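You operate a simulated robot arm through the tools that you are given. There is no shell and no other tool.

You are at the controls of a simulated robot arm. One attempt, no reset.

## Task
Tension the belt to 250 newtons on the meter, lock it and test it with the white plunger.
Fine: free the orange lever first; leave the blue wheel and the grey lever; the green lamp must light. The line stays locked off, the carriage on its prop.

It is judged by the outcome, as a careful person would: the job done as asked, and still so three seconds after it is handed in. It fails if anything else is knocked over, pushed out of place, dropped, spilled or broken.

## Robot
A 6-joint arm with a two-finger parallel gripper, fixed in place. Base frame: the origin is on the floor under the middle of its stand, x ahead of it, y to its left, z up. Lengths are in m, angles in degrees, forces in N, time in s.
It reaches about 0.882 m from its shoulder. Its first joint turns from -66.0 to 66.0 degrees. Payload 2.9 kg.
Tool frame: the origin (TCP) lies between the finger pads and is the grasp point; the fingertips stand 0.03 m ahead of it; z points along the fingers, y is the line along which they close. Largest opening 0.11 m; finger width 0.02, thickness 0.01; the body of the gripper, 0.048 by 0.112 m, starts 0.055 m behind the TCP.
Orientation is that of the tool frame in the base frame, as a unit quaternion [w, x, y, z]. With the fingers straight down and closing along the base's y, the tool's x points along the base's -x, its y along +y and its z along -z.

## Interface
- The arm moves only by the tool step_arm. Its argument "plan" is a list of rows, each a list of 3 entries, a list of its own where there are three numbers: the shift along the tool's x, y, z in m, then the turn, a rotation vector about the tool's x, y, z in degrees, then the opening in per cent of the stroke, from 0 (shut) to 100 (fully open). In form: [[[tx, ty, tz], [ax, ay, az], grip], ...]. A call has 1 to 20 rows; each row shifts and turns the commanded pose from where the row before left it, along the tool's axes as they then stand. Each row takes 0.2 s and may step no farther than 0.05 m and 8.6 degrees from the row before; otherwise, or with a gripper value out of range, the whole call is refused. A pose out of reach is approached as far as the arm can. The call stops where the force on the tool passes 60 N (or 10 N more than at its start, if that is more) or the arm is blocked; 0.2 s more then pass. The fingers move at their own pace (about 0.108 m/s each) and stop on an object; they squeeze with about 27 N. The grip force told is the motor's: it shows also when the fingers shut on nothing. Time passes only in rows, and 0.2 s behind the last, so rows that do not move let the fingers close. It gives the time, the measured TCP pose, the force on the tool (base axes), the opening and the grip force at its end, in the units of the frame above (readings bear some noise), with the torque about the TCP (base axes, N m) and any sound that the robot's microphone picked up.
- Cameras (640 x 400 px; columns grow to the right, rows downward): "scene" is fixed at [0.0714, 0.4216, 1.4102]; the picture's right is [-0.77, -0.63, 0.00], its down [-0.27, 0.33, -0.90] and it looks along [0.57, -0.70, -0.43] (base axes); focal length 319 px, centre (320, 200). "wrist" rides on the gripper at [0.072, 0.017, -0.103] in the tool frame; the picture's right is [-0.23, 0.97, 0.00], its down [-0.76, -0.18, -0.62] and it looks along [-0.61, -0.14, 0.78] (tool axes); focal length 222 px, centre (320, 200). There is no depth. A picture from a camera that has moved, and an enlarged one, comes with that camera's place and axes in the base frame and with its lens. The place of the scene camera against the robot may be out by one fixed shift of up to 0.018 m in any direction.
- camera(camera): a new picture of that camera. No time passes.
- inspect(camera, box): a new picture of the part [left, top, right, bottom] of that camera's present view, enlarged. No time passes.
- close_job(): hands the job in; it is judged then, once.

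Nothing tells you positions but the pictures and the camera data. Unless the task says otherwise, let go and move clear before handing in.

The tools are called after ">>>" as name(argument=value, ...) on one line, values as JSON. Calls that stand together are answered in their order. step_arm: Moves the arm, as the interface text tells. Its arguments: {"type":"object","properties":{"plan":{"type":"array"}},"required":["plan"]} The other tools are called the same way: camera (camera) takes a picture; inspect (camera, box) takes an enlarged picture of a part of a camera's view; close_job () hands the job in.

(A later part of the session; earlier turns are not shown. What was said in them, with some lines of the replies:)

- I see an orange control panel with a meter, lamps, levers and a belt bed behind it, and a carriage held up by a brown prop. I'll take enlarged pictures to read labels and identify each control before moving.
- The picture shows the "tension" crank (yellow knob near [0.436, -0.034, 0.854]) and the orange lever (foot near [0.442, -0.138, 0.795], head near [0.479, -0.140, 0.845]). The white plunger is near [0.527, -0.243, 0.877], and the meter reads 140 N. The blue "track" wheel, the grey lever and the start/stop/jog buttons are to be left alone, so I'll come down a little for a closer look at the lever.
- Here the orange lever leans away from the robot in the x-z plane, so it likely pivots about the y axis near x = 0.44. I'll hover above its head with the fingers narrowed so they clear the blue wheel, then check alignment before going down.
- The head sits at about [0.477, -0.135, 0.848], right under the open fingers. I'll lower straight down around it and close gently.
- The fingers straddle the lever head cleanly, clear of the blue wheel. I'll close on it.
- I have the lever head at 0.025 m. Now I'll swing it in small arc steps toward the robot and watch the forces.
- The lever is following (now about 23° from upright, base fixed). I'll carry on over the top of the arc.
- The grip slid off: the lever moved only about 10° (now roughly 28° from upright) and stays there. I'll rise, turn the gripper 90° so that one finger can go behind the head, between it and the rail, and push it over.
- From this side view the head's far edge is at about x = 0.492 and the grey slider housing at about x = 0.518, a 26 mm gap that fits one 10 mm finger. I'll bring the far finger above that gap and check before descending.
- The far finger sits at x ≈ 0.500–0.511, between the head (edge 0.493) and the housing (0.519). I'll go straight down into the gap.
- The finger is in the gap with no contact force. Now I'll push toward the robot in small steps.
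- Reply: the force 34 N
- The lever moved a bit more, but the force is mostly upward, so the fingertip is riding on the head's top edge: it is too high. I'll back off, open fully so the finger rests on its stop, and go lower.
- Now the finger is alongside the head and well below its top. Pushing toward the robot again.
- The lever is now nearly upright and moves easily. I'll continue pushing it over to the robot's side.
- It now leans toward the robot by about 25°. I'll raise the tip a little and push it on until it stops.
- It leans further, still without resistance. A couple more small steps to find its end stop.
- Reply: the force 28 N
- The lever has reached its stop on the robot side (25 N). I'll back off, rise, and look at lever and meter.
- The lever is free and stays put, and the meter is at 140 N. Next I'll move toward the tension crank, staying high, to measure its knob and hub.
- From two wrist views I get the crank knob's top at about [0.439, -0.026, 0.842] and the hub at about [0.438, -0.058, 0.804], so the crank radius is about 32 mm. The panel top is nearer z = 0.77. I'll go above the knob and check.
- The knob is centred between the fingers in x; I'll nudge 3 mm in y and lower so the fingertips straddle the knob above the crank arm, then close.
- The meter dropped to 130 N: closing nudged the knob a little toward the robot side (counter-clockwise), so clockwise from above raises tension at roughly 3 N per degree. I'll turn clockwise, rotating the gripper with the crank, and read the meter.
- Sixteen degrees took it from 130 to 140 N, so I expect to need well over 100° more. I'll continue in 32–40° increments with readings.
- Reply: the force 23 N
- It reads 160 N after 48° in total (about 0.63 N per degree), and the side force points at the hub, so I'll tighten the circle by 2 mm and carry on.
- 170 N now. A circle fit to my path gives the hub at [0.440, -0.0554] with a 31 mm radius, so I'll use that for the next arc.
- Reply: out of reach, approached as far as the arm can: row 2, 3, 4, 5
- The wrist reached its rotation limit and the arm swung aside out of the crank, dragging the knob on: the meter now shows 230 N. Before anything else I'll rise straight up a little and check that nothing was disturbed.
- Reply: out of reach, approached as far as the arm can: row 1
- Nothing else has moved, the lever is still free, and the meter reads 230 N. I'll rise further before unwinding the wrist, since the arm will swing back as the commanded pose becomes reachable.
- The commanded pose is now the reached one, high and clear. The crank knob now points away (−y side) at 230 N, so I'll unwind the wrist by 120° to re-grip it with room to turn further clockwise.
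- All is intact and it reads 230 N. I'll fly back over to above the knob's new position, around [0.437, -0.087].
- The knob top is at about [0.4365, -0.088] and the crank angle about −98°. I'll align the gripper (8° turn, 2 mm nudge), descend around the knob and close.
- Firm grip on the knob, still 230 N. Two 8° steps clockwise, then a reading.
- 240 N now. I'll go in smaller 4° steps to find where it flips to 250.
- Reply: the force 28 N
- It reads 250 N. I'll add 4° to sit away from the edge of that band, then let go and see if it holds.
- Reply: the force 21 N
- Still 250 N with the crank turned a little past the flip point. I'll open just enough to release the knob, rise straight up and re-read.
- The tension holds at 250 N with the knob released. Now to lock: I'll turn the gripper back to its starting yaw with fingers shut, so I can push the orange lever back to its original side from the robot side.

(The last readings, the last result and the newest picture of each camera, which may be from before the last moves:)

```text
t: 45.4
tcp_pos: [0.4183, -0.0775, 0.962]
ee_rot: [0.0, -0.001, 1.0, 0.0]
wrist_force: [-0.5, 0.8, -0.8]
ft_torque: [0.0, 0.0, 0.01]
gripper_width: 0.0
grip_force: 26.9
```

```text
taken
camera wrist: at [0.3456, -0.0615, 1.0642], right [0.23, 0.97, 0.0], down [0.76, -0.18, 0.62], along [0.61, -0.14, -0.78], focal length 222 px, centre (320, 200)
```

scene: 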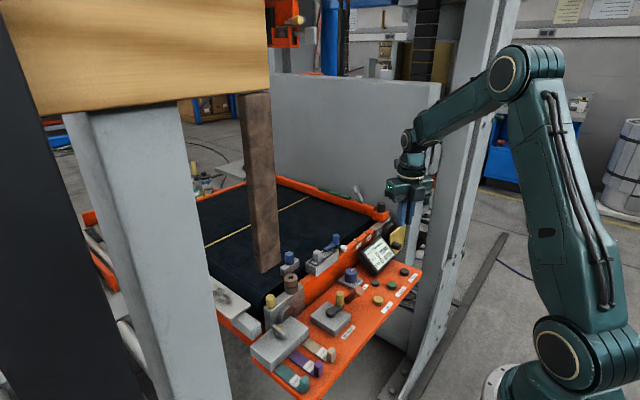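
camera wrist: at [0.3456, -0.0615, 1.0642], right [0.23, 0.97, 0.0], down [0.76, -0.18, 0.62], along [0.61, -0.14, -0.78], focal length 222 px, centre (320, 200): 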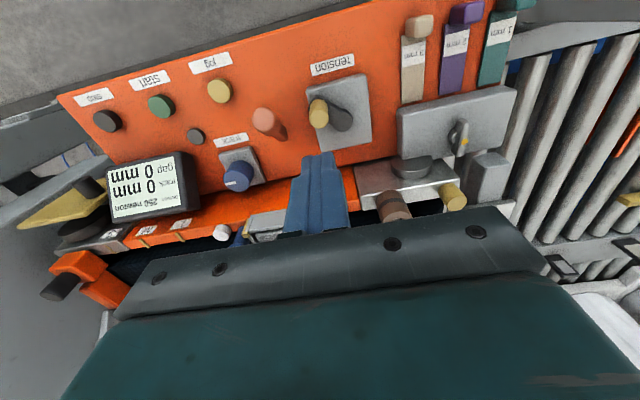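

Lever head is at about [0.406, -0.132, 0.845]. I'll move to the robot side of it and lower with the fingers shut.

>>> step_arm(plan=[[[0.0265, -0.0272, 0], [0, 0, 0], 0], [[0.0265, -0.0272, 0], [0, 0, 0], 0], [[0, 0, 0.03], [0, 0, 0], 0], [[0, 0, 0.03], [0, 0, 0], 0], [[0, 0, 0.03], [0, 0, 0], 0], [[0, 0, 0.025], [0, 0, 0], 0], [[0, 0, 0], [0, 0, 0], 0]])

>>> camera(camera="wrist")

>>> inspect(camera="scene", box=[290, 230, 420, 330])

```text
t: 47.0
tcp_pos: [0.3639, -0.1308, 0.8461]
ee_rot: [0.0, 0.0, 1.0, 0.001]
wrist_force: [0.3, 0.1, -0.5]
ft_torque: [-0.01, 0.02, -0.03]
gripper_width: 0.0
grip_force: 27.1
```

```text
taken
camera wrist: at [0.2919, -0.1152, 0.9504], right [0.23, 0.97, 0.0], down [0.76, -0.18, 0.62], along [0.61, -0.14, -0.78], focal length 222 px, centre (320, 200)
```

wrist: 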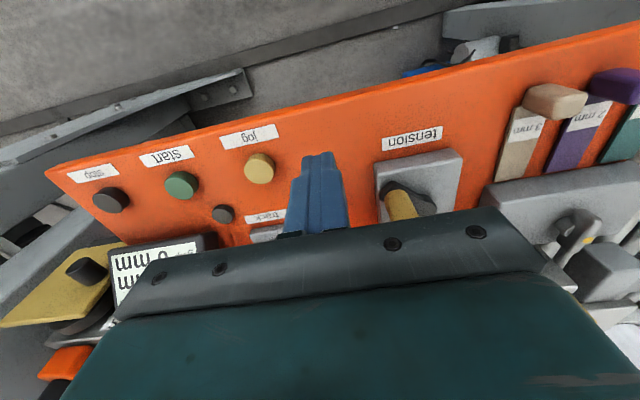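

```text
4.00 times, centred on (355, 280) of scene
camera zoom: at [0.0714, 0.4216, 1.4102], right [-0.77, -0.63, 0.0], down [-0.27, 0.33, -0.9], along [0.57, -0.7, -0.43], focal length 1277 px, centre (180, -120)
```

zoom: 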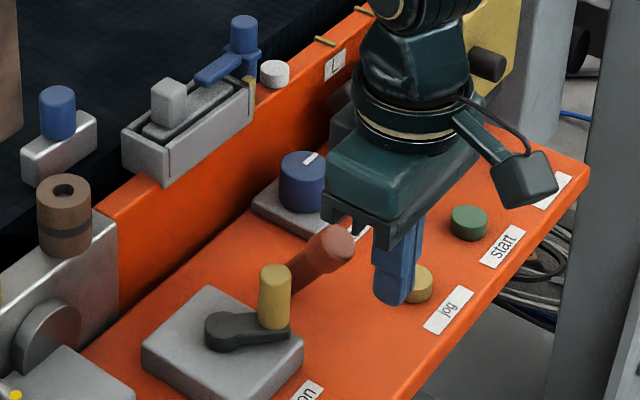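

The fingers are beside the lever head on the robot side with no contact. Pushing the lever away toward its original (locked) side.

>>> step_arm(plan=[[[-0.008, 0, 0], [0, 0, 0], 0], [[-0.008, 0, 0], [0, 0, 0], 0], [[-0.008, 0, 0], [0, 0, 0], 0], [[-0.008, 0, 0], [0, 0, 0], 0], [[-0.008, 0, 0], [0, 0, 0], 0], [[-0.008, 0, 0], [0, 0, 0], 0], [[0, 0, 0], [0, 0, 0], 0]])

>>> camera(camera="wrist")

>>> inspect(camera="scene", box=[290, 230, 420, 330])

```text
t: 48.6
tcp_pos: [0.4132, -0.1307, 0.8456]
ee_rot: [0.0, -0.001, 1.0, 0.0]
wrist_force: [-0.1, 0.5, -1.1]
ft_torque: [0.0, 0.02, -0.01]
gripper_width: 0.0001
grip_force: 27.4
```

```text
taken
camera wrist: at [0.3406, -0.1149, 0.9489], right [0.23, 0.97, 0.0], down [0.76, -0.18, 0.62], along [0.61, -0.14, -0.78], focal length 222 px, centre (320, 200)
```

wrist: 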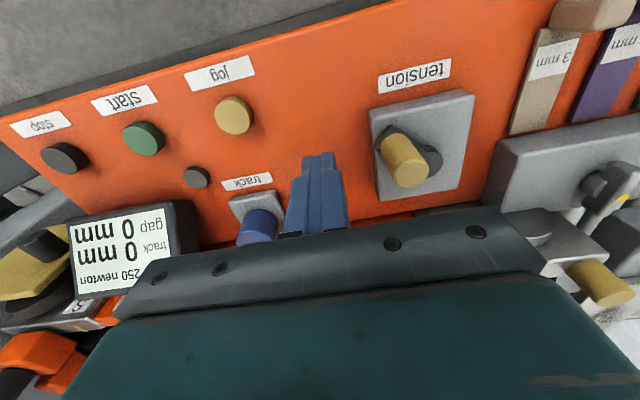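

```text
4.00 times, centred on (355, 280) of scene
camera zoom: at [0.0714, 0.4216, 1.4102], right [-0.77, -0.63, 0.0], down [-0.27, 0.33, -0.9], along [0.57, -0.7, -0.43], focal length 1277 px, centre (180, -120)
```

zoom: 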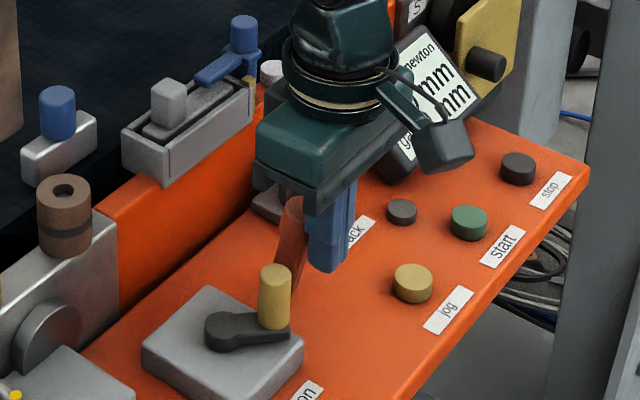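

>>> step_arm(plan=[[[-0.007, 0, 0], [0, 0, 0], 0], [[-0.007, 0, 0], [0, 0, 0], 0], [[-0.007, 0, 0], [0, 0, 0], 0], [[-0.007, 0, 0], [0, 0, 0], 0], [[0, 0, 0], [0, 0, 0], 0]])

>>> camera(camera="wrist")

>>> inspect(camera="scene", box=[290, 230, 420, 330])

```text
t: 49.5
tcp_pos: [0.4312, -0.1303, 0.8508]
ee_rot: [-0.007, 0.001, 1.0, 0.001]
wrist_force: [-6.3, 3.2, 14.4]
ft_torque: [-0.16, 0.25, 0.03]
gripper_width: 0.0
grip_force: 27.3
stopped in row 4: the force on the tool passed its limit at 66 N (the readings are from after the stop); the commanded pose is now the measured one
```

```text
taken
camera wrist: at [0.3607, -0.1149, 0.9534], right [0.23, 0.97, 0.0], down [0.77, -0.18, 0.61], along [0.6, -0.14, -0.79], focal length 222 px, centre (320, 200)
```

wrist: 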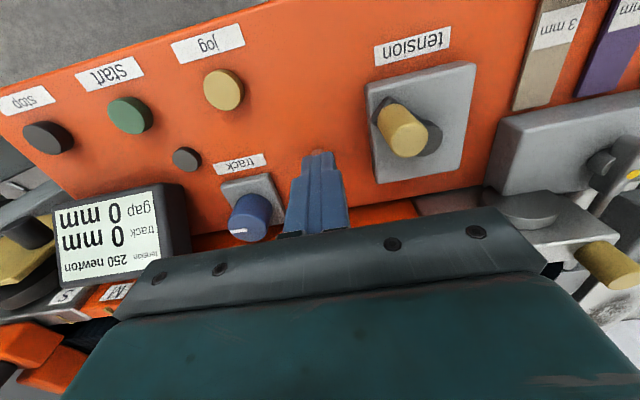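

```text
4.00 times, centred on (355, 280) of scene
camera zoom: at [0.071, 0.4218, 1.4102], right [-0.77, -0.63, 0.0], down [-0.27, 0.33, -0.9], along [0.57, -0.7, -0.43], focal length 1277 px, centre (180, -120)
```

zoom: 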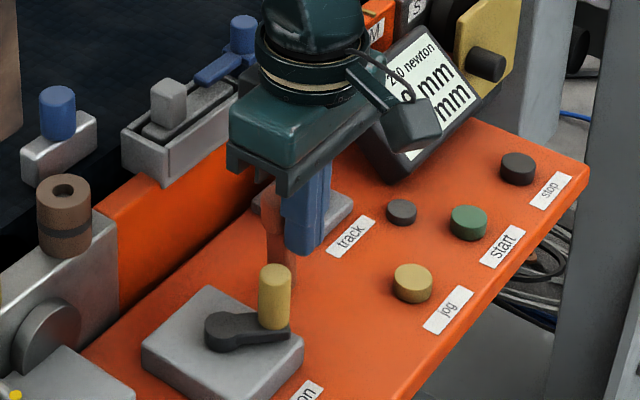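

It stopped at 66 N because the fingertips met the stiffer lock region low on the shaft, where leverage is poor. I'll back off, raise the fingers to the head for better leverage and push again in small steps.

>>> step_arm(plan=[[[0.008, 0, 0], [0, 0, 0], 0], [[0, 0, -0.012], [0, 0, 0], 0], [[0, 0, 0], [0, 0, 0], 0]])

>>> inspect(camera="scene", box=[310, 245, 390, 310])

>>> inspect(camera="wrist", box=[250, 100, 400, 220])

```text
t: 50.3
tcp_pos: [0.4238, -0.1302, 0.8618]
ee_rot: [-0.006, 0.001, 1.0, 0.001]
wrist_force: [0.0, 0.1, -0.3]
ft_torque: [0.0, -0.01, 0.04]
gripper_width: 0.0001
grip_force: 27.1
```

```text
6.15 times, centred on (350, 278) of scene
camera zoom: at [0.0714, 0.4216, 1.4102], right [-0.77, -0.63, 0.0], down [-0.27, 0.33, -0.9], along [0.57, -0.7, -0.43], focal length 1964 px, centre (135, -277)
```

zoom: 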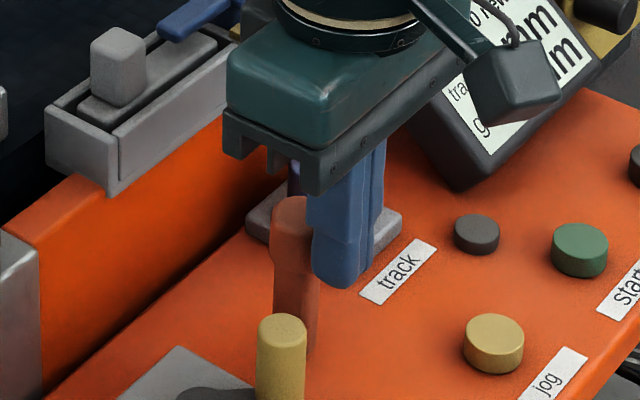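

```text
3.33 times, centred on (325, 160) of wrist
camera zoom: at [0.3532, -0.1147, 0.965], right [0.23, 0.97, 0.0], down [0.77, -0.18, 0.61], along [0.6, -0.14, -0.79], focal length 740 px, centre (303, 333)
```

zoom: 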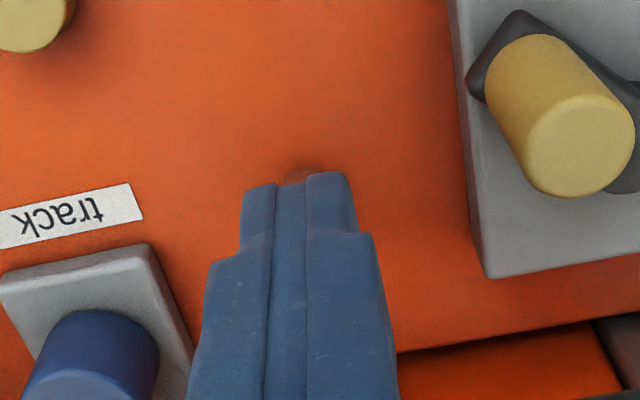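

>>> step_arm(plan=[[[-0.006, 0, 0], [0, 0, 0], 0], [[-0.006, 0, 0], [0, 0, 0], 0], [[-0.005, 0, 0], [0, 0, 0], 0], [[-0.005, 0, 0], [0, 0, 0], 0], [[0, 0, 0], [0, 0, 0], 0]])

>>> inspect(camera="scene", box=[310, 245, 390, 310])

```text
t: 51.5
tcp_pos: [0.4459, -0.1301, 0.8612]
ee_rot: [-0.006, 0.001, 1.0, 0.001]
wrist_force: [-0.5, 0.6, -0.5]
ft_torque: [-0.02, 0.04, 0.0]
gripper_width: 0.0002
grip_force: 27.5
```

```text
6.15 times, centred on (350, 278) of scene
camera zoom: at [0.0714, 0.4216, 1.4102], right [-0.77, -0.63, 0.0], down [-0.27, 0.33, -0.9], along [0.57, -0.7, -0.43], focal length 1964 px, centre (135, -277)
```

zoom: 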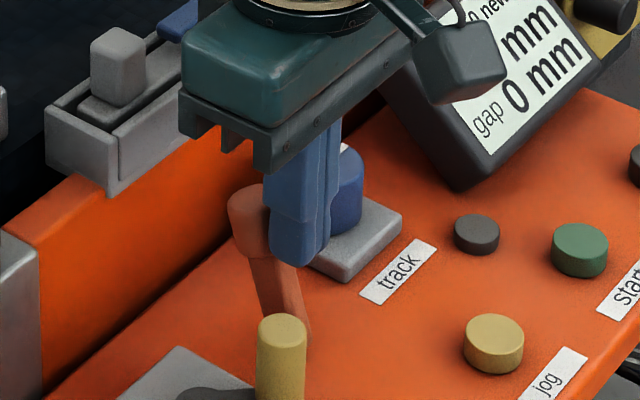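

The lever is moving well now and needs about 15 mm more to reach its original position. Continuing.

>>> step_arm(plan=[[[-0.005, 0, 0], [0, 0, 0], 0], [[-0.005, 0, 0.001], [0, 0, 0], 0], [[-0.004, 0, 0.001], [0, 0, 0], 0], [[0, 0, 0], [0, 0, 0], 0]])

>>> inspect(camera="scene", box=[310, 245, 390, 310])

>>> camera(camera="wrist")

```text
t: 52.5
tcp_pos: [0.4602, -0.1309, 0.857]
ee_rot: [-0.006, 0.001, 1.0, 0.001]
wrist_force: [-0.3, 0.0, 0.5]
ft_torque: [0.0, 0.01, 0.0]
gripper_width: 0.0
grip_force: 27.1
```

```text
6.15 times, centred on (350, 278) of scene
camera zoom: at [0.0714, 0.4216, 1.4102], right [-0.77, -0.63, 0.0], down [-0.27, 0.33, -0.9], along [0.57, -0.7, -0.43], focal length 1964 px, centre (135, -277)
```

zoom: 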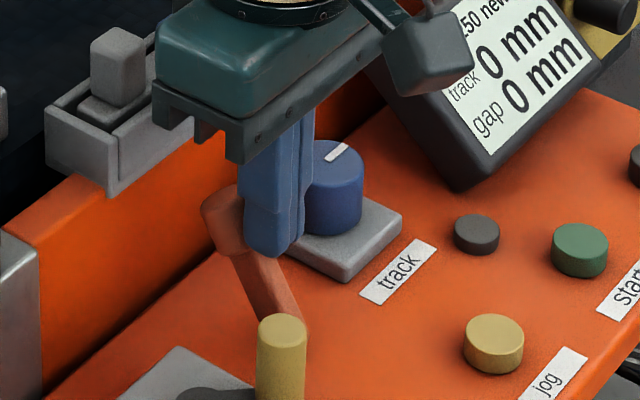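

```text
taken
camera wrist: at [0.389, -0.1154, 0.9616], right [0.23, 0.97, 0.0], down [0.77, -0.18, 0.61], along [0.6, -0.14, -0.79], focal length 222 px, centre (320, 200)
```

wrist: 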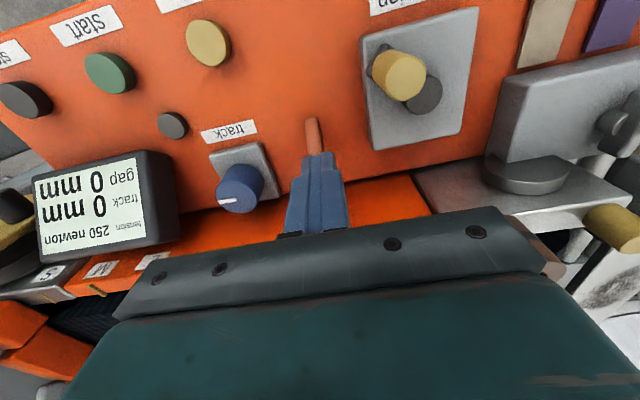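

The lever is about back where it started. I'll press a few millimetres further to be sure it's against its locked stop.

>>> step_arm(plan=[[[-0.003, 0, 0.001], [0, 0, 0], 0], [[-0.003, 0, 0.001], [0, 0, 0], 0], [[-0.003, 0, 0.001], [0, 0, 0], 0], [[0, 0, 0], [0, 0, 0], 0]])

>>> inspect(camera="scene", box=[310, 245, 390, 310])

```text
t: 53.5
tcp_pos: [0.4642, -0.1312, 0.8561]
ee_rot: [-0.012, 0.001, 1.0, 0.001]
wrist_force: [-35.0, -0.7, 27.9]
ft_torque: [-0.31, 0.93, 0.04]
gripper_width: 0.0001
grip_force: 26.9
```

```text
6.15 times, centred on (350, 278) of scene
camera zoom: at [0.0701, 0.4218, 1.4102], right [-0.77, -0.63, 0.0], down [-0.27, 0.33, -0.9], along [0.57, -0.7, -0.43], focal length 1964 px, centre (135, -277)
```

zoom: 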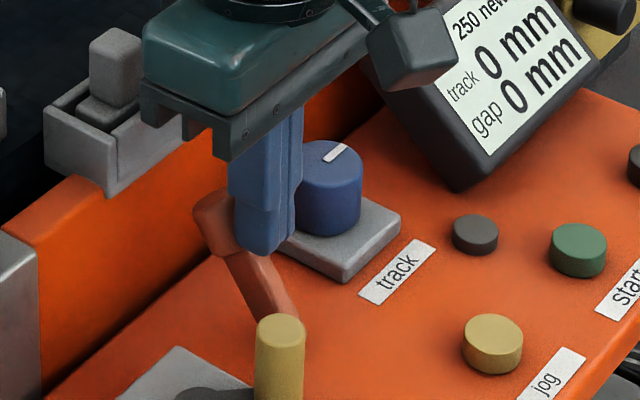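

It's hard against the stop (35 N back), so the lever is fully over. I'll back away, rise, and check the lever and meter.

>>> step_arm(plan=[[[0.01, 0, 0], [0, 0, 0], 0], [[0.01, 0, 0], [0, 0, 0], 0], [[0, 0, -0.03], [0, 0, 0], 0], [[0, 0, -0.04], [0, 0, 0], 0], [[0, 0, -0.04], [0, 0, 0], 0], [[0, 0, 0], [0, 0, 0], 0]])

>>> inspect(camera="scene", box=[280, 220, 420, 320])

>>> camera(camera="wrist")

>>> inspect(camera="scene", box=[300, 260, 370, 305])

```text
t: 54.9
tcp_pos: [0.4486, -0.1297, 0.9636]
ee_rot: [-0.006, 0.0, 1.0, 0.002]
wrist_force: [0.8, -0.3, -0.5]
ft_torque: [-0.04, 0.0, 0.02]
gripper_width: 0.0001
grip_force: 27.0
```

```text
4.00 times, centred on (350, 270) of scene
camera zoom: at [0.0713, 0.4216, 1.4102], right [-0.77, -0.63, 0.0], down [-0.27, 0.33, -0.9], along [0.57, -0.7, -0.43], focal length 1277 px, centre (200, -80)
```

zoom: 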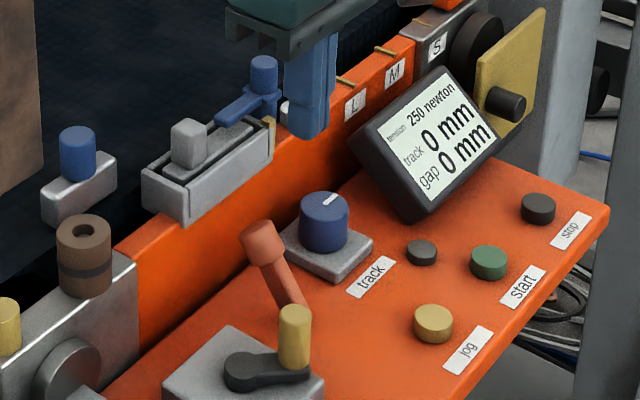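

```text
taken
camera wrist: at [0.3777, -0.114, 1.0685], right [0.23, 0.97, 0.0], down [0.77, -0.18, 0.61], along [0.6, -0.14, -0.79], focal length 222 px, centre (320, 200)
```

wrist: 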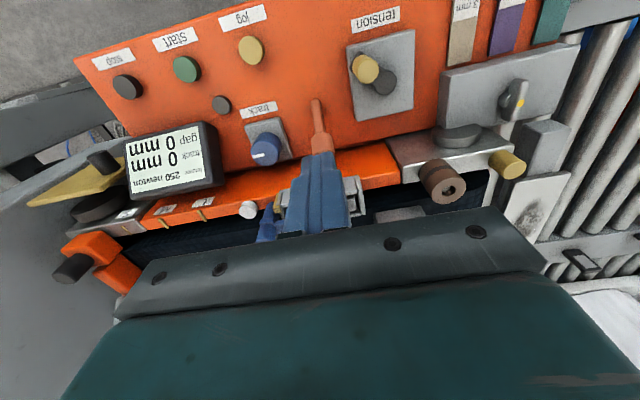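

```text
8.89 times, centred on (335, 282) of scene
camera zoom: at [0.0713, 0.4216, 1.4102], right [-0.77, -0.63, 0.0], down [-0.27, 0.33, -0.9], along [0.57, -0.7, -0.43], focal length 2837 px, centre (187, -533)
```

zoom: 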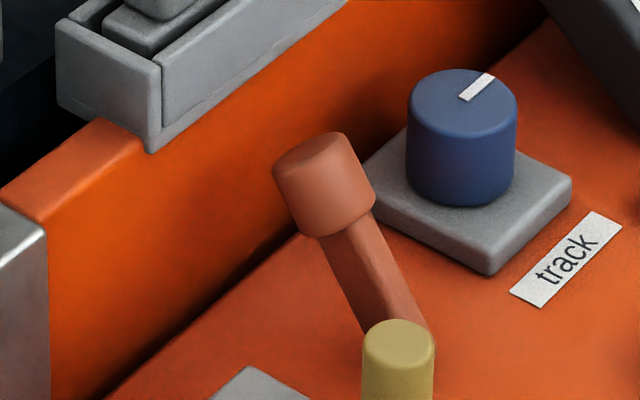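

The orange lever is back exactly at its starting position and the meter holds 250 N. Next is the white plunger on the rail, next to the blue post (post top near z = 0.925). I'll go up and over for a closer look.

>>> step_arm(plan=[[[0, 0, -0.036], [0, 0, 0], 0], [[-0.013, -0.035, 0], [0, 0, 0], 0], [[-0.013, -0.035, 0], [0, 0, 0], 0], [[-0.014, -0.035, 0], [0, 0, 0], 0], [[0, 0, 0], [0, 0, 0], 0]])

>>> camera(camera="wrist")

>>> inspect(camera="wrist", box=[250, 100, 400, 220])

>>> inspect(camera="scene", box=[310, 210, 420, 290])

```text
t: 56.1
tcp_pos: [0.4921, -0.2366, 1.0003]
ee_rot: [-0.006, 0.0, 1.0, 0.0]
wrist_force: [0.1, 0.2, 0.2]
ft_torque: [-0.02, 0.01, 0.0]
gripper_width: 0.0
grip_force: 27.1
```

```text
taken
camera wrist: at [0.4204, -0.2211, 1.1041], right [0.23, 0.97, 0.0], down [0.77, -0.18, 0.61], along [0.6, -0.14, -0.79], focal length 222 px, centre (320, 200)
```

wrist: 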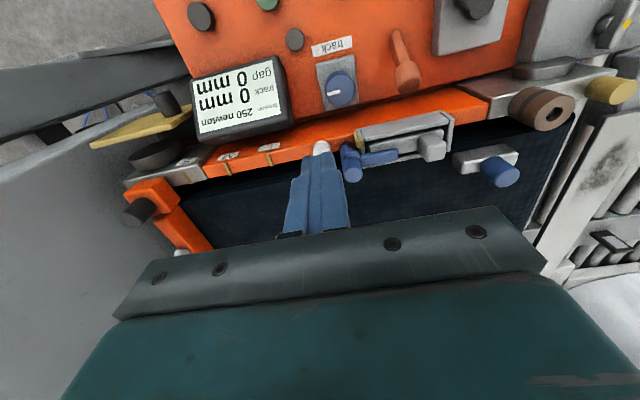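

```text
3.33 times, centred on (325, 160) of wrist
camera zoom: at [0.4204, -0.2211, 1.1041], right [0.23, 0.97, 0.0], down [0.77, -0.18, 0.61], along [0.6, -0.14, -0.79], focal length 740 px, centre (303, 333)
```

zoom: 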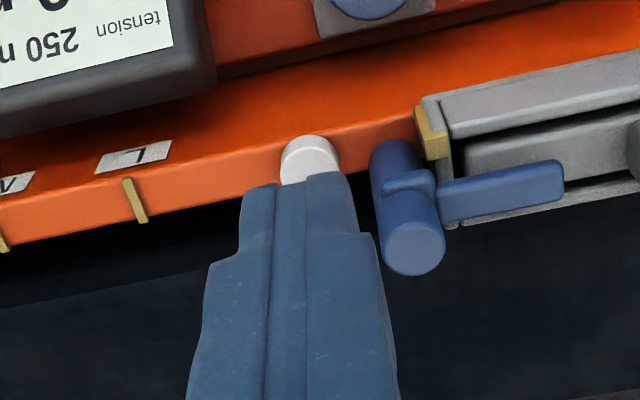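

```text
5.00 times, centred on (365, 250) of scene
camera zoom: at [0.0714, 0.4216, 1.4102], right [-0.77, -0.63, 0.0], down [-0.27, 0.33, -0.9], along [0.57, -0.7, -0.43], focal length 1596 px, centre (95, -50)
```

zoom: 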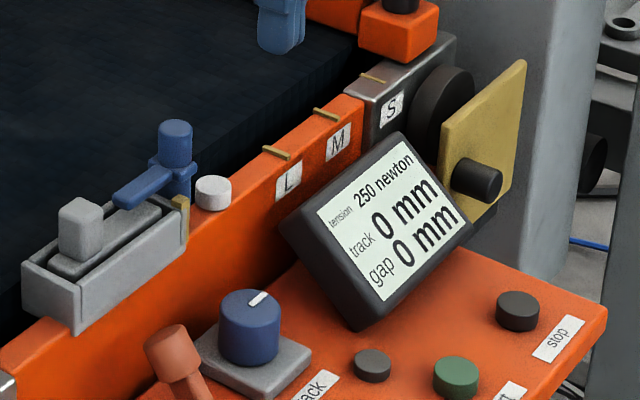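

The plunger is at about [0.529, -0.244], top between z = 0.86 and 0.875, with the blue post about 30 mm to its side. I'll centre over it with a few millimetres of bias away from the post, and come down to about 3 cm above it.

>>> step_arm(plan=[[[-0.0185, -0.005, 0.0], [0, 0, 0], 0], [[-0.0185, -0.0055, 0.02], [0, 0, 0], 0], [[0, 0, 0.025], [0, 0, 0], 0], [[0, 0, 0.02], [0, 0, 0], 0], [[0, 0, 0], [0, 0, 0], 0]])

>>> inspect(camera="wrist", box=[230, 90, 410, 220])

>>> inspect(camera="scene", box=[310, 200, 410, 275])

```text
t: 57.3
tcp_pos: [0.5266, -0.2468, 0.9348]
ee_rot: [-0.006, 0.001, 1.0, 0.001]
wrist_force: [0.1, -0.1, -0.2]
ft_torque: [0.02, 0.0, -0.02]
gripper_width: 0.0
grip_force: 27.3
```

```text
3.08 times, centred on (320, 155) of wrist
camera zoom: at [0.4559, -0.2317, 1.0389], right [0.23, 0.97, 0.0], down [0.77, -0.18, 0.61], along [0.6, -0.14, -0.79], focal length 684 px, centre (320, 338)
```

zoom: 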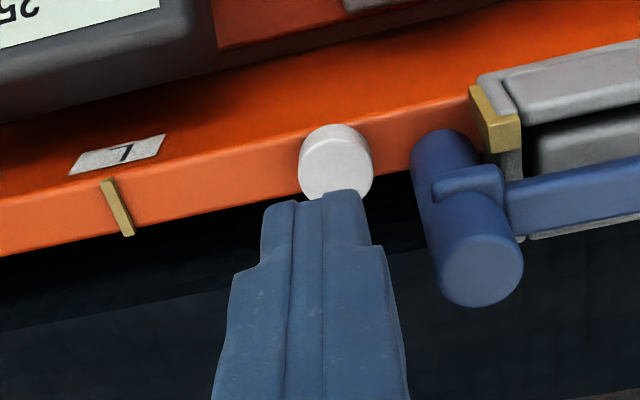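

```text
5.33 times, centred on (360, 238) of scene
camera zoom: at [0.0714, 0.4216, 1.4102], right [-0.77, -0.63, 0.0], down [-0.27, 0.33, -0.9], along [0.57, -0.7, -0.43], focal length 1702 px, centre (107, 0)
```

zoom: 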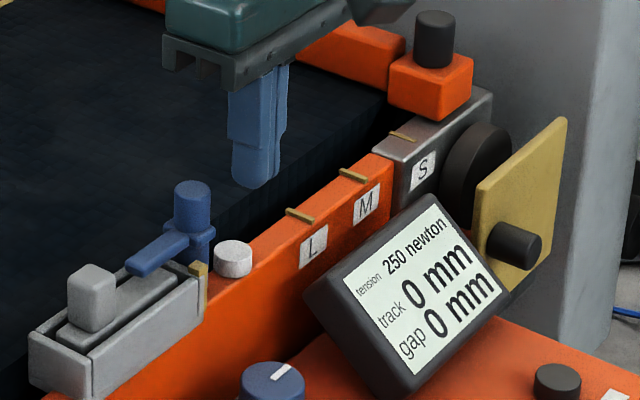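

The fingertips are right over the plunger and clear of the blue post. I'll descend in small steps until contact and watch the force.

>>> step_arm(plan=[[[-0.003, 0.001, 0.01], [0, 0, 0], 0], [[0, 0, 0.01], [0, 0, 0], 0], [[0, 0, 0.006], [0, 0, 0], 0], [[0, 0, 0.003], [0, 0, 0], 0], [[0, 0, 0.003], [0, 0, 0], 0], [[0, 0, 0], [0, 0, 0], 0]])

>>> inspect(camera="wrist", box=[230, 90, 410, 220])

>>> inspect(camera="scene", box=[310, 200, 410, 275])

```text
t: 58.7
tcp_pos: [0.5295, -0.2458, 0.904]
ee_rot: [-0.006, 0.001, 1.0, 0.002]
wrist_force: [0.0, -0.1, -0.5]
ft_torque: [-0.02, 0.01, 0.0]
gripper_width: 0.0
grip_force: 26.8
```

```text
3.08 times, centred on (320, 155) of wrist
camera zoom: at [0.4589, -0.2297, 1.0076], right [0.23, 0.97, 0.0], down [0.77, -0.18, 0.61], along [0.6, -0.14, -0.79], focal length 684 px, centre (320, 338)
```

zoom: 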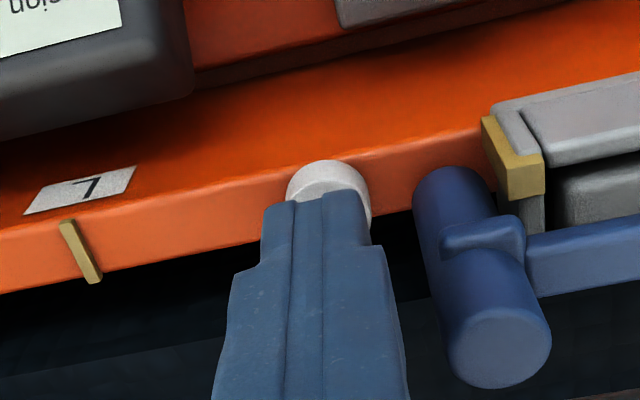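

```text
5.33 times, centred on (360, 238) of scene
camera zoom: at [0.0714, 0.4216, 1.4102], right [-0.77, -0.63, 0.0], down [-0.27, 0.33, -0.9], along [0.57, -0.7, -0.43], focal length 1702 px, centre (107, 0)
```

zoom: 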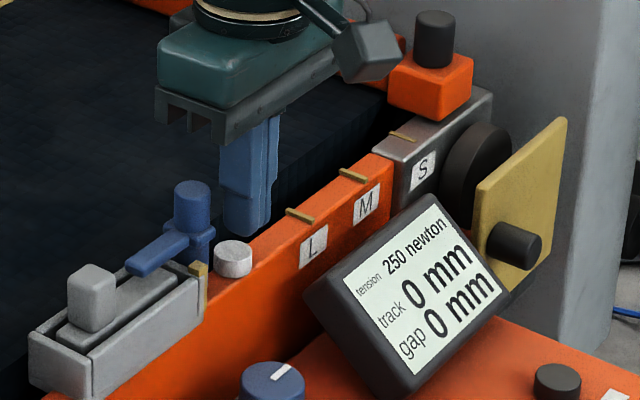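

No contact yet with the tip at z = 0.874. I'll continue in 3 mm steps.

>>> step_arm(plan=[[[0, 0, 0.003], [0, 0, 0], 0], [[0, 0, 0.003], [0, 0, 0], 0], [[0, 0, 0.003], [0, 0, 0], 0], [[0, 0, 0], [0, 0, 0], 0]])

>>> inspect(camera="scene", box=[310, 200, 430, 290])

```text
t: 59.7
tcp_pos: [0.5298, -0.2449, 0.8937]
ee_rot: [-0.006, 0.001, 1.0, 0.001]
wrist_force: [0.1, 0.2, 0.1]
ft_torque: [0.02, -0.05, -0.03]
gripper_width: 0.0
grip_force: 27.0
```

```text
4.44 times, centred on (370, 245) of scene
camera zoom: at [0.0714, 0.4216, 1.4102], right [-0.77, -0.63, 0.0], down [-0.27, 0.33, -0.9], along [0.57, -0.7, -0.43], focal length 1418 px, centre (98, 0)
```

zoom: 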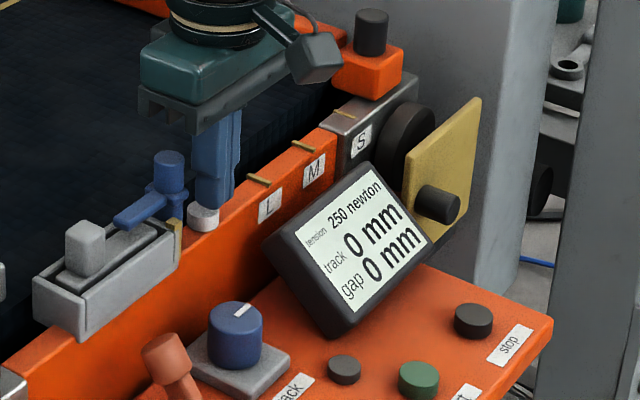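

>>> step_arm(plan=[[[0, 0, 0.002], [0, 0, 0], 0], [[0, 0, 0.002], [0, 0, 0], 0], [[0, 0, 0], [0, 0, 0], 0]])

>>> inspect(camera="scene", box=[330, 220, 410, 290])

>>> inspect(camera="wrist", box=[230, 90, 410, 220])

```text
t: 60.5
tcp_pos: [0.5297, -0.2449, 0.8906]
ee_rot: [-0.005, 0.001, 1.0, 0.001]
wrist_force: [-0.4, 1.0, 0.1]
ft_torque: [-0.03, 0.01, -0.04]
gripper_width: 0.0
grip_force: 27.1
```

```text
5.71 times, centred on (370, 255) of scene
camera zoom: at [0.0714, 0.4216, 1.4102], right [-0.77, -0.63, 0.0], down [-0.27, 0.33, -0.9], along [0.57, -0.7, -0.43], focal length 1824 px, centre (34, -114)
```

zoom: 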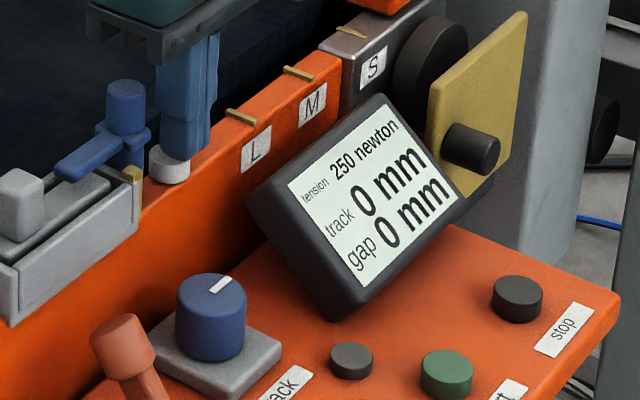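

```text
3.08 times, centred on (320, 155) of wrist
camera zoom: at [0.4584, -0.23, 0.9941], right [0.23, 0.97, 0.0], down [0.77, -0.18, 0.61], along [0.6, -0.14, -0.79], focal length 684 px, centre (320, 338)
```

zoom: 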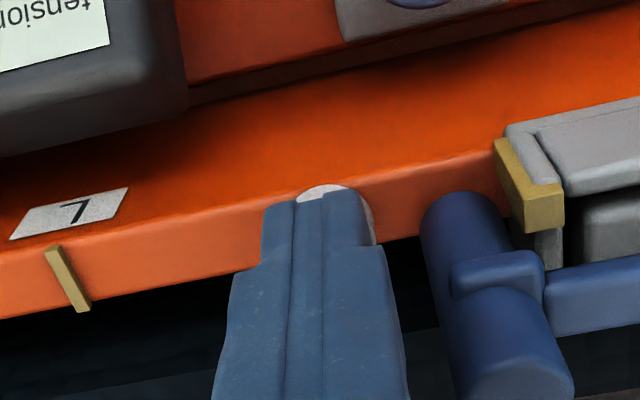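

>>> step_arm(plan=[[[0.002, 0.001, 0], [0, 0, 0], 0], [[0, 0, 0.002], [0, 0, 0], 0], [[0, 0, 0.002], [0, 0, 0], 0], [[0, 0, 0], [0, 0, 0], 0]])

>>> inspect(camera="scene", box=[330, 220, 410, 290])

```text
t: 61.5
tcp_pos: [0.5279, -0.2438, 0.8867]
ee_rot: [-0.007, 0.001, 1.0, 0.001]
wrist_force: [0.9, 0.6, 0.1]
ft_torque: [-0.02, -0.02, -0.04]
gripper_width: 0.0
grip_force: 26.6
```

```text
5.71 times, centred on (370, 255) of scene
camera zoom: at [0.0714, 0.4216, 1.4102], right [-0.77, -0.63, 0.0], down [-0.27, 0.33, -0.9], along [0.57, -0.7, -0.43], focal length 1824 px, centre (34, -114)
```

zoom: 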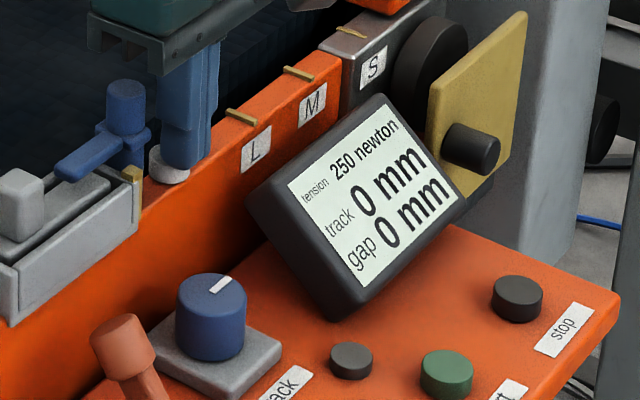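

>>> step_arm(plan=[[[0, 0, 0.002], [0, 0, 0], 0], [[0, 0, 0.002], [0, 0, 0], 0], [[0, 0, 0], [0, 0, 0], 0]])

>>> inspect(camera="scene", box=[330, 220, 410, 290])

```text
t: 62.3
tcp_pos: [0.5283, -0.2438, 0.8821]
ee_rot: [-0.006, 0.0, 1.0, 0.001]
wrist_force: [0.3, 1.5, 2.3]
ft_torque: [0.02, -0.03, -0.02]
gripper_width: 0.0003
grip_force: 27.0
```

```text
5.71 times, centred on (370, 255) of scene
camera zoom: at [0.0713, 0.4217, 1.4102], right [-0.77, -0.63, 0.0], down [-0.27, 0.33, -0.9], along [0.57, -0.7, -0.43], focal length 1824 px, centre (34, -114)
```

zoom: 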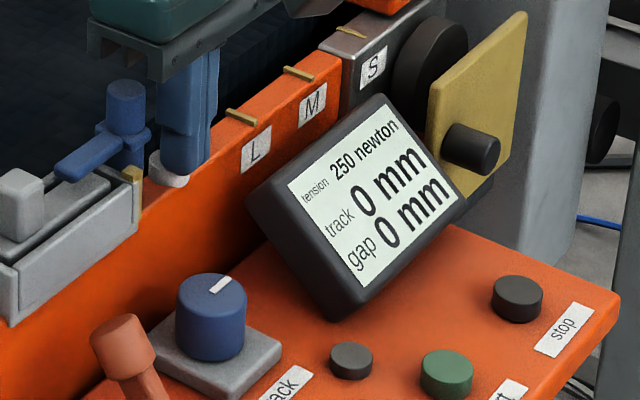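

Contact now (2.3 N) with the tip at z ≈ 0.852. Pressing further.

>>> step_arm(plan=[[[0, 0, 0.002], [0, 0, 0], 0], [[0, 0, 0.002], [0, 0, 0], 0], [[0, 0, 0], [0, 0, 0], 0]])

>>> inspect(camera="scene", box=[330, 220, 410, 290])

```text
t: 63.1
tcp_pos: [0.5274, -0.2452, 0.8788]
ee_rot: [-0.005, 0.001, 1.0, 0.0]
wrist_force: [-0.9, -0.2, 7.2]
ft_torque: [-0.02, 0.01, -0.01]
gripper_width: 0.0002
grip_force: 27.4
heard: click
```

```text
5.71 times, centred on (370, 255) of scene
camera zoom: at [0.0712, 0.4217, 1.4102], right [-0.77, -0.63, 0.0], down [-0.27, 0.33, -0.9], along [0.57, -0.7, -0.43], focal length 1824 px, centre (34, -114)
```

zoom: 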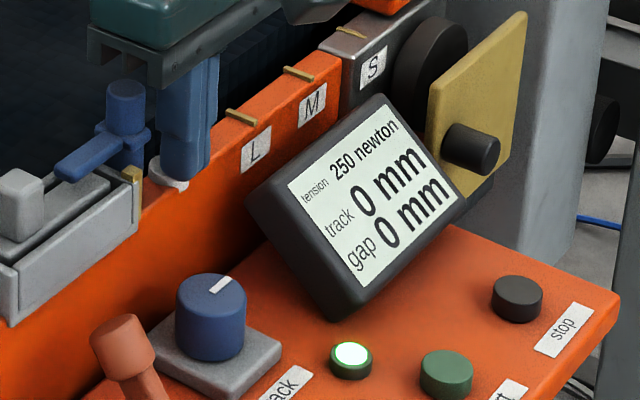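

A click, and the green lamp has lit. I'll lift straight off the plunger and check that the lamp and the meter stay as they are.

>>> step_arm(plan=[[[0, 0, -0.005], [0, 0, 0], 0], [[0, 0, -0.015], [0, 0, 0], 0], [[0, 0, -0.03], [0, 0, 0], 0], [[0, 0, -0.04], [0, 0, 0], 0], [[0, 0, -0.04], [0, 0, 0], 0], [[0, 0, 0], [0, 0, 0], 0]])

>>> inspect(camera="scene", box=[270, 210, 420, 330])

>>> camera(camera="scene")

>>> camera(camera="wrist")

```text
t: 64.5
tcp_pos: [0.5301, -0.2449, 1.0086]
ee_rot: [-0.005, 0.001, 1.0, 0.001]
wrist_force: [-0.4, 0.0, 1.2]
ft_torque: [-0.03, 0.01, -0.02]
gripper_width: 0.0002
grip_force: 27.3
```

```text
3.33 times, centred on (345, 270) of scene
camera zoom: at [0.0713, 0.4216, 1.4102], right [-0.77, -0.63, 0.0], down [-0.27, 0.33, -0.9], along [0.57, -0.7, -0.43], focal length 1064 px, centre (237, -33)
```

zoom: 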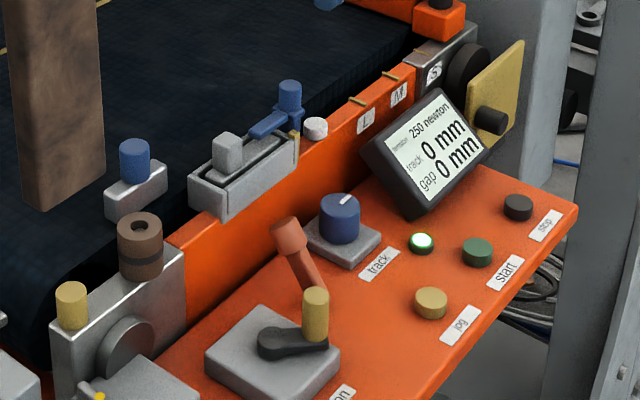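

```text
taken
```

scene: 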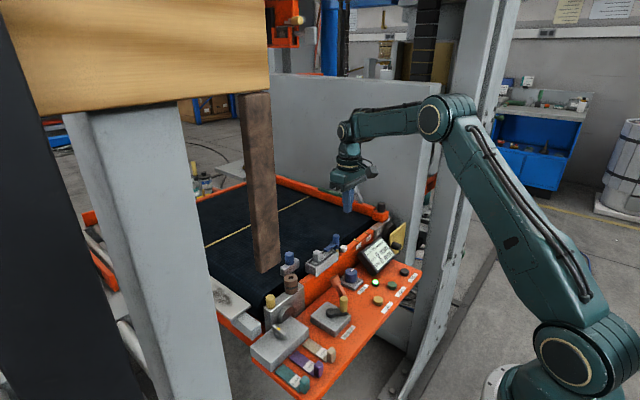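

```text
taken
camera wrist: at [0.4587, -0.2297, 1.1115], right [0.23, 0.97, 0.0], down [0.77, -0.18, 0.61], along [0.6, -0.14, -0.79], focal length 222 px, centre (320, 200)
```

wrist: 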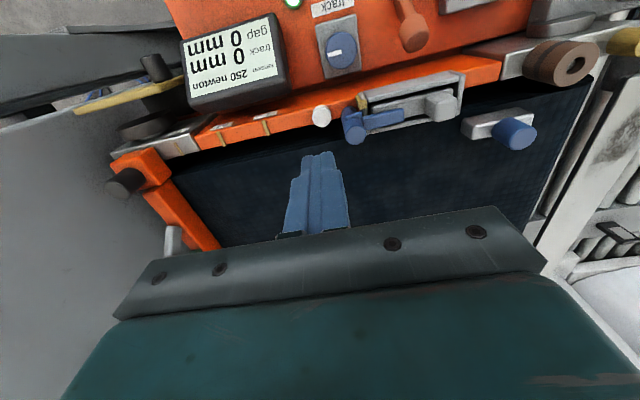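

The lamp stays lit with the plunger released, the meter shows 250 N, and prop, isolator lever, blue wheel and buttons are untouched. I'll withdraw to a clear pose near the start, wait a few seconds and check once more.

>>> step_arm(plan=[[[0.02, 0.008, -0.04], [0, 0, 0], 0], [[0.02, 0.008, -0.04], [0, 0, 0], 0], [[0.02, 0.008, -0.04], [0, 0, 0], 20], [[0.02, 0.008, -0.04], [0, 0, 0], 50], [[0.02, 0.008, -0.03], [0, 0, 0], 50], [[0, 0, 0], [0, 0, 0], 50], [[0, 0, 0], [0, 0, 0], 50], [[0, 0, 0], [0, 0, 0], 50], [[0, 0, 0], [0, 0, 0], 50], [[0, 0, 0], [0, 0, 0], 50], [[0, 0, 0], [0, 0, 0], 50], [[0, 0, 0], [0, 0, 0], 50], [[0, 0, 0], [0, 0, 0], 50], [[0, 0, 0], [0, 0, 0], 50], [[0, 0, 0], [0, 0, 0], 50], [[0, 0, 0], [0, 0, 0], 50], [[0, 0, 0], [0, 0, 0], 50], [[0, 0, 0], [0, 0, 0], 50], [[0, 0, 0], [0, 0, 0], 50]])

>>> inspect(camera="scene", box=[240, 220, 440, 400])

>>> inspect(camera="scene", box=[320, 220, 430, 300])

>>> camera(camera="scene")

```text
t: 68.5
tcp_pos: [0.4301, -0.2052, 1.2002]
ee_rot: [-0.007, 0.001, 1.0, 0.001]
wrist_force: [0.1, 0.1, -0.1]
ft_torque: [-0.02, -0.03, -0.01]
gripper_width: 0.0549
grip_force: 0.1
```

```text
2.22 times, centred on (340, 310) of scene
camera zoom: at [0.0714, 0.4216, 1.4102], right [-0.77, -0.63, 0.0], down [-0.27, 0.33, -0.9], along [0.57, -0.7, -0.43], focal length 709 px, centre (276, -44)
```

zoom: 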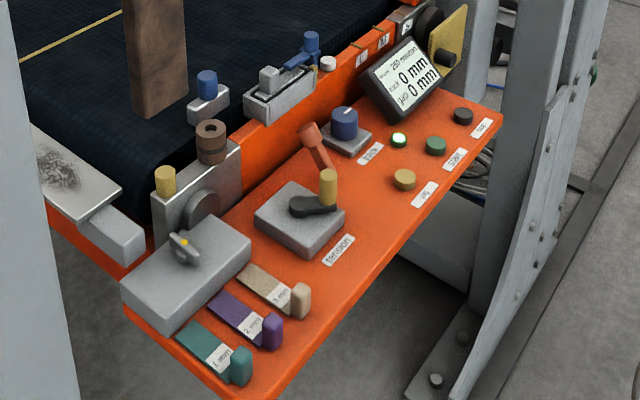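

```text
5.00 times, centred on (375, 260) of scene
camera zoom: at [0.0714, 0.4216, 1.4102], right [-0.77, -0.63, 0.0], down [-0.27, 0.33, -0.9], along [0.57, -0.7, -0.43], focal length 1596 px, centre (45, -100)
```

zoom: 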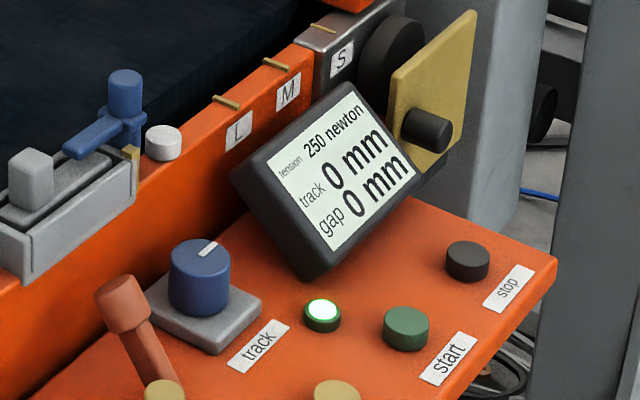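

```text
taken
```

scene: 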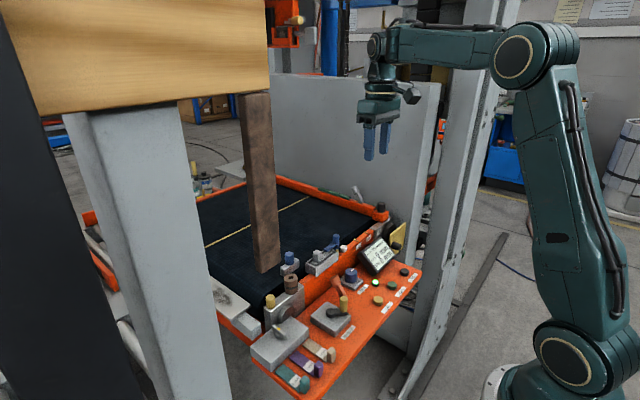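

Four seconds later the meter still reads 250 N, the orange lever is in its locked position, and the green lamp is lit. The isolator, prop, blue wheel and grey lever are as they were, and the arm is clear, so I'll hand the job in.

>>> close_job()

```text
The job is handed in.
```

The belt is tensioned to 250 N on the meter and locked with the orange lever, and the white plunger test lit the green lamp. When I handed the job in, about four seconds after backing the arm away, the meter still read 250 N and the lamp was still lit.

- **Sequence:** I freed the orange lever first, turned the crank from 140 N up to 250 N, and pushed the lever back to its original position. I then pressed the plunger, which clicked as the lamp came on.
- **Left alone:** In the final pictures the blue wheel, the grey lever, the start, stop and jog buttons and the prop looked as they did at the start. I never touched the isolator, so the line stays locked off.
- **Unplanned movement:** While I was turning the crank, the wrist reached its rotation limit. The arm swung sideways off the knob, over the panel, and dragged the crank from 170 N to about 230 N. I checked the pictures right afterwards and nothing else had moved. I then gripped the knob again and finished the turn in small steps.
- **Meter resolution:** The meter only shows steps of 10 N. I turned the crank about 4° beyond the point where it first read 250, so the true tension is within a few newtons of 250.
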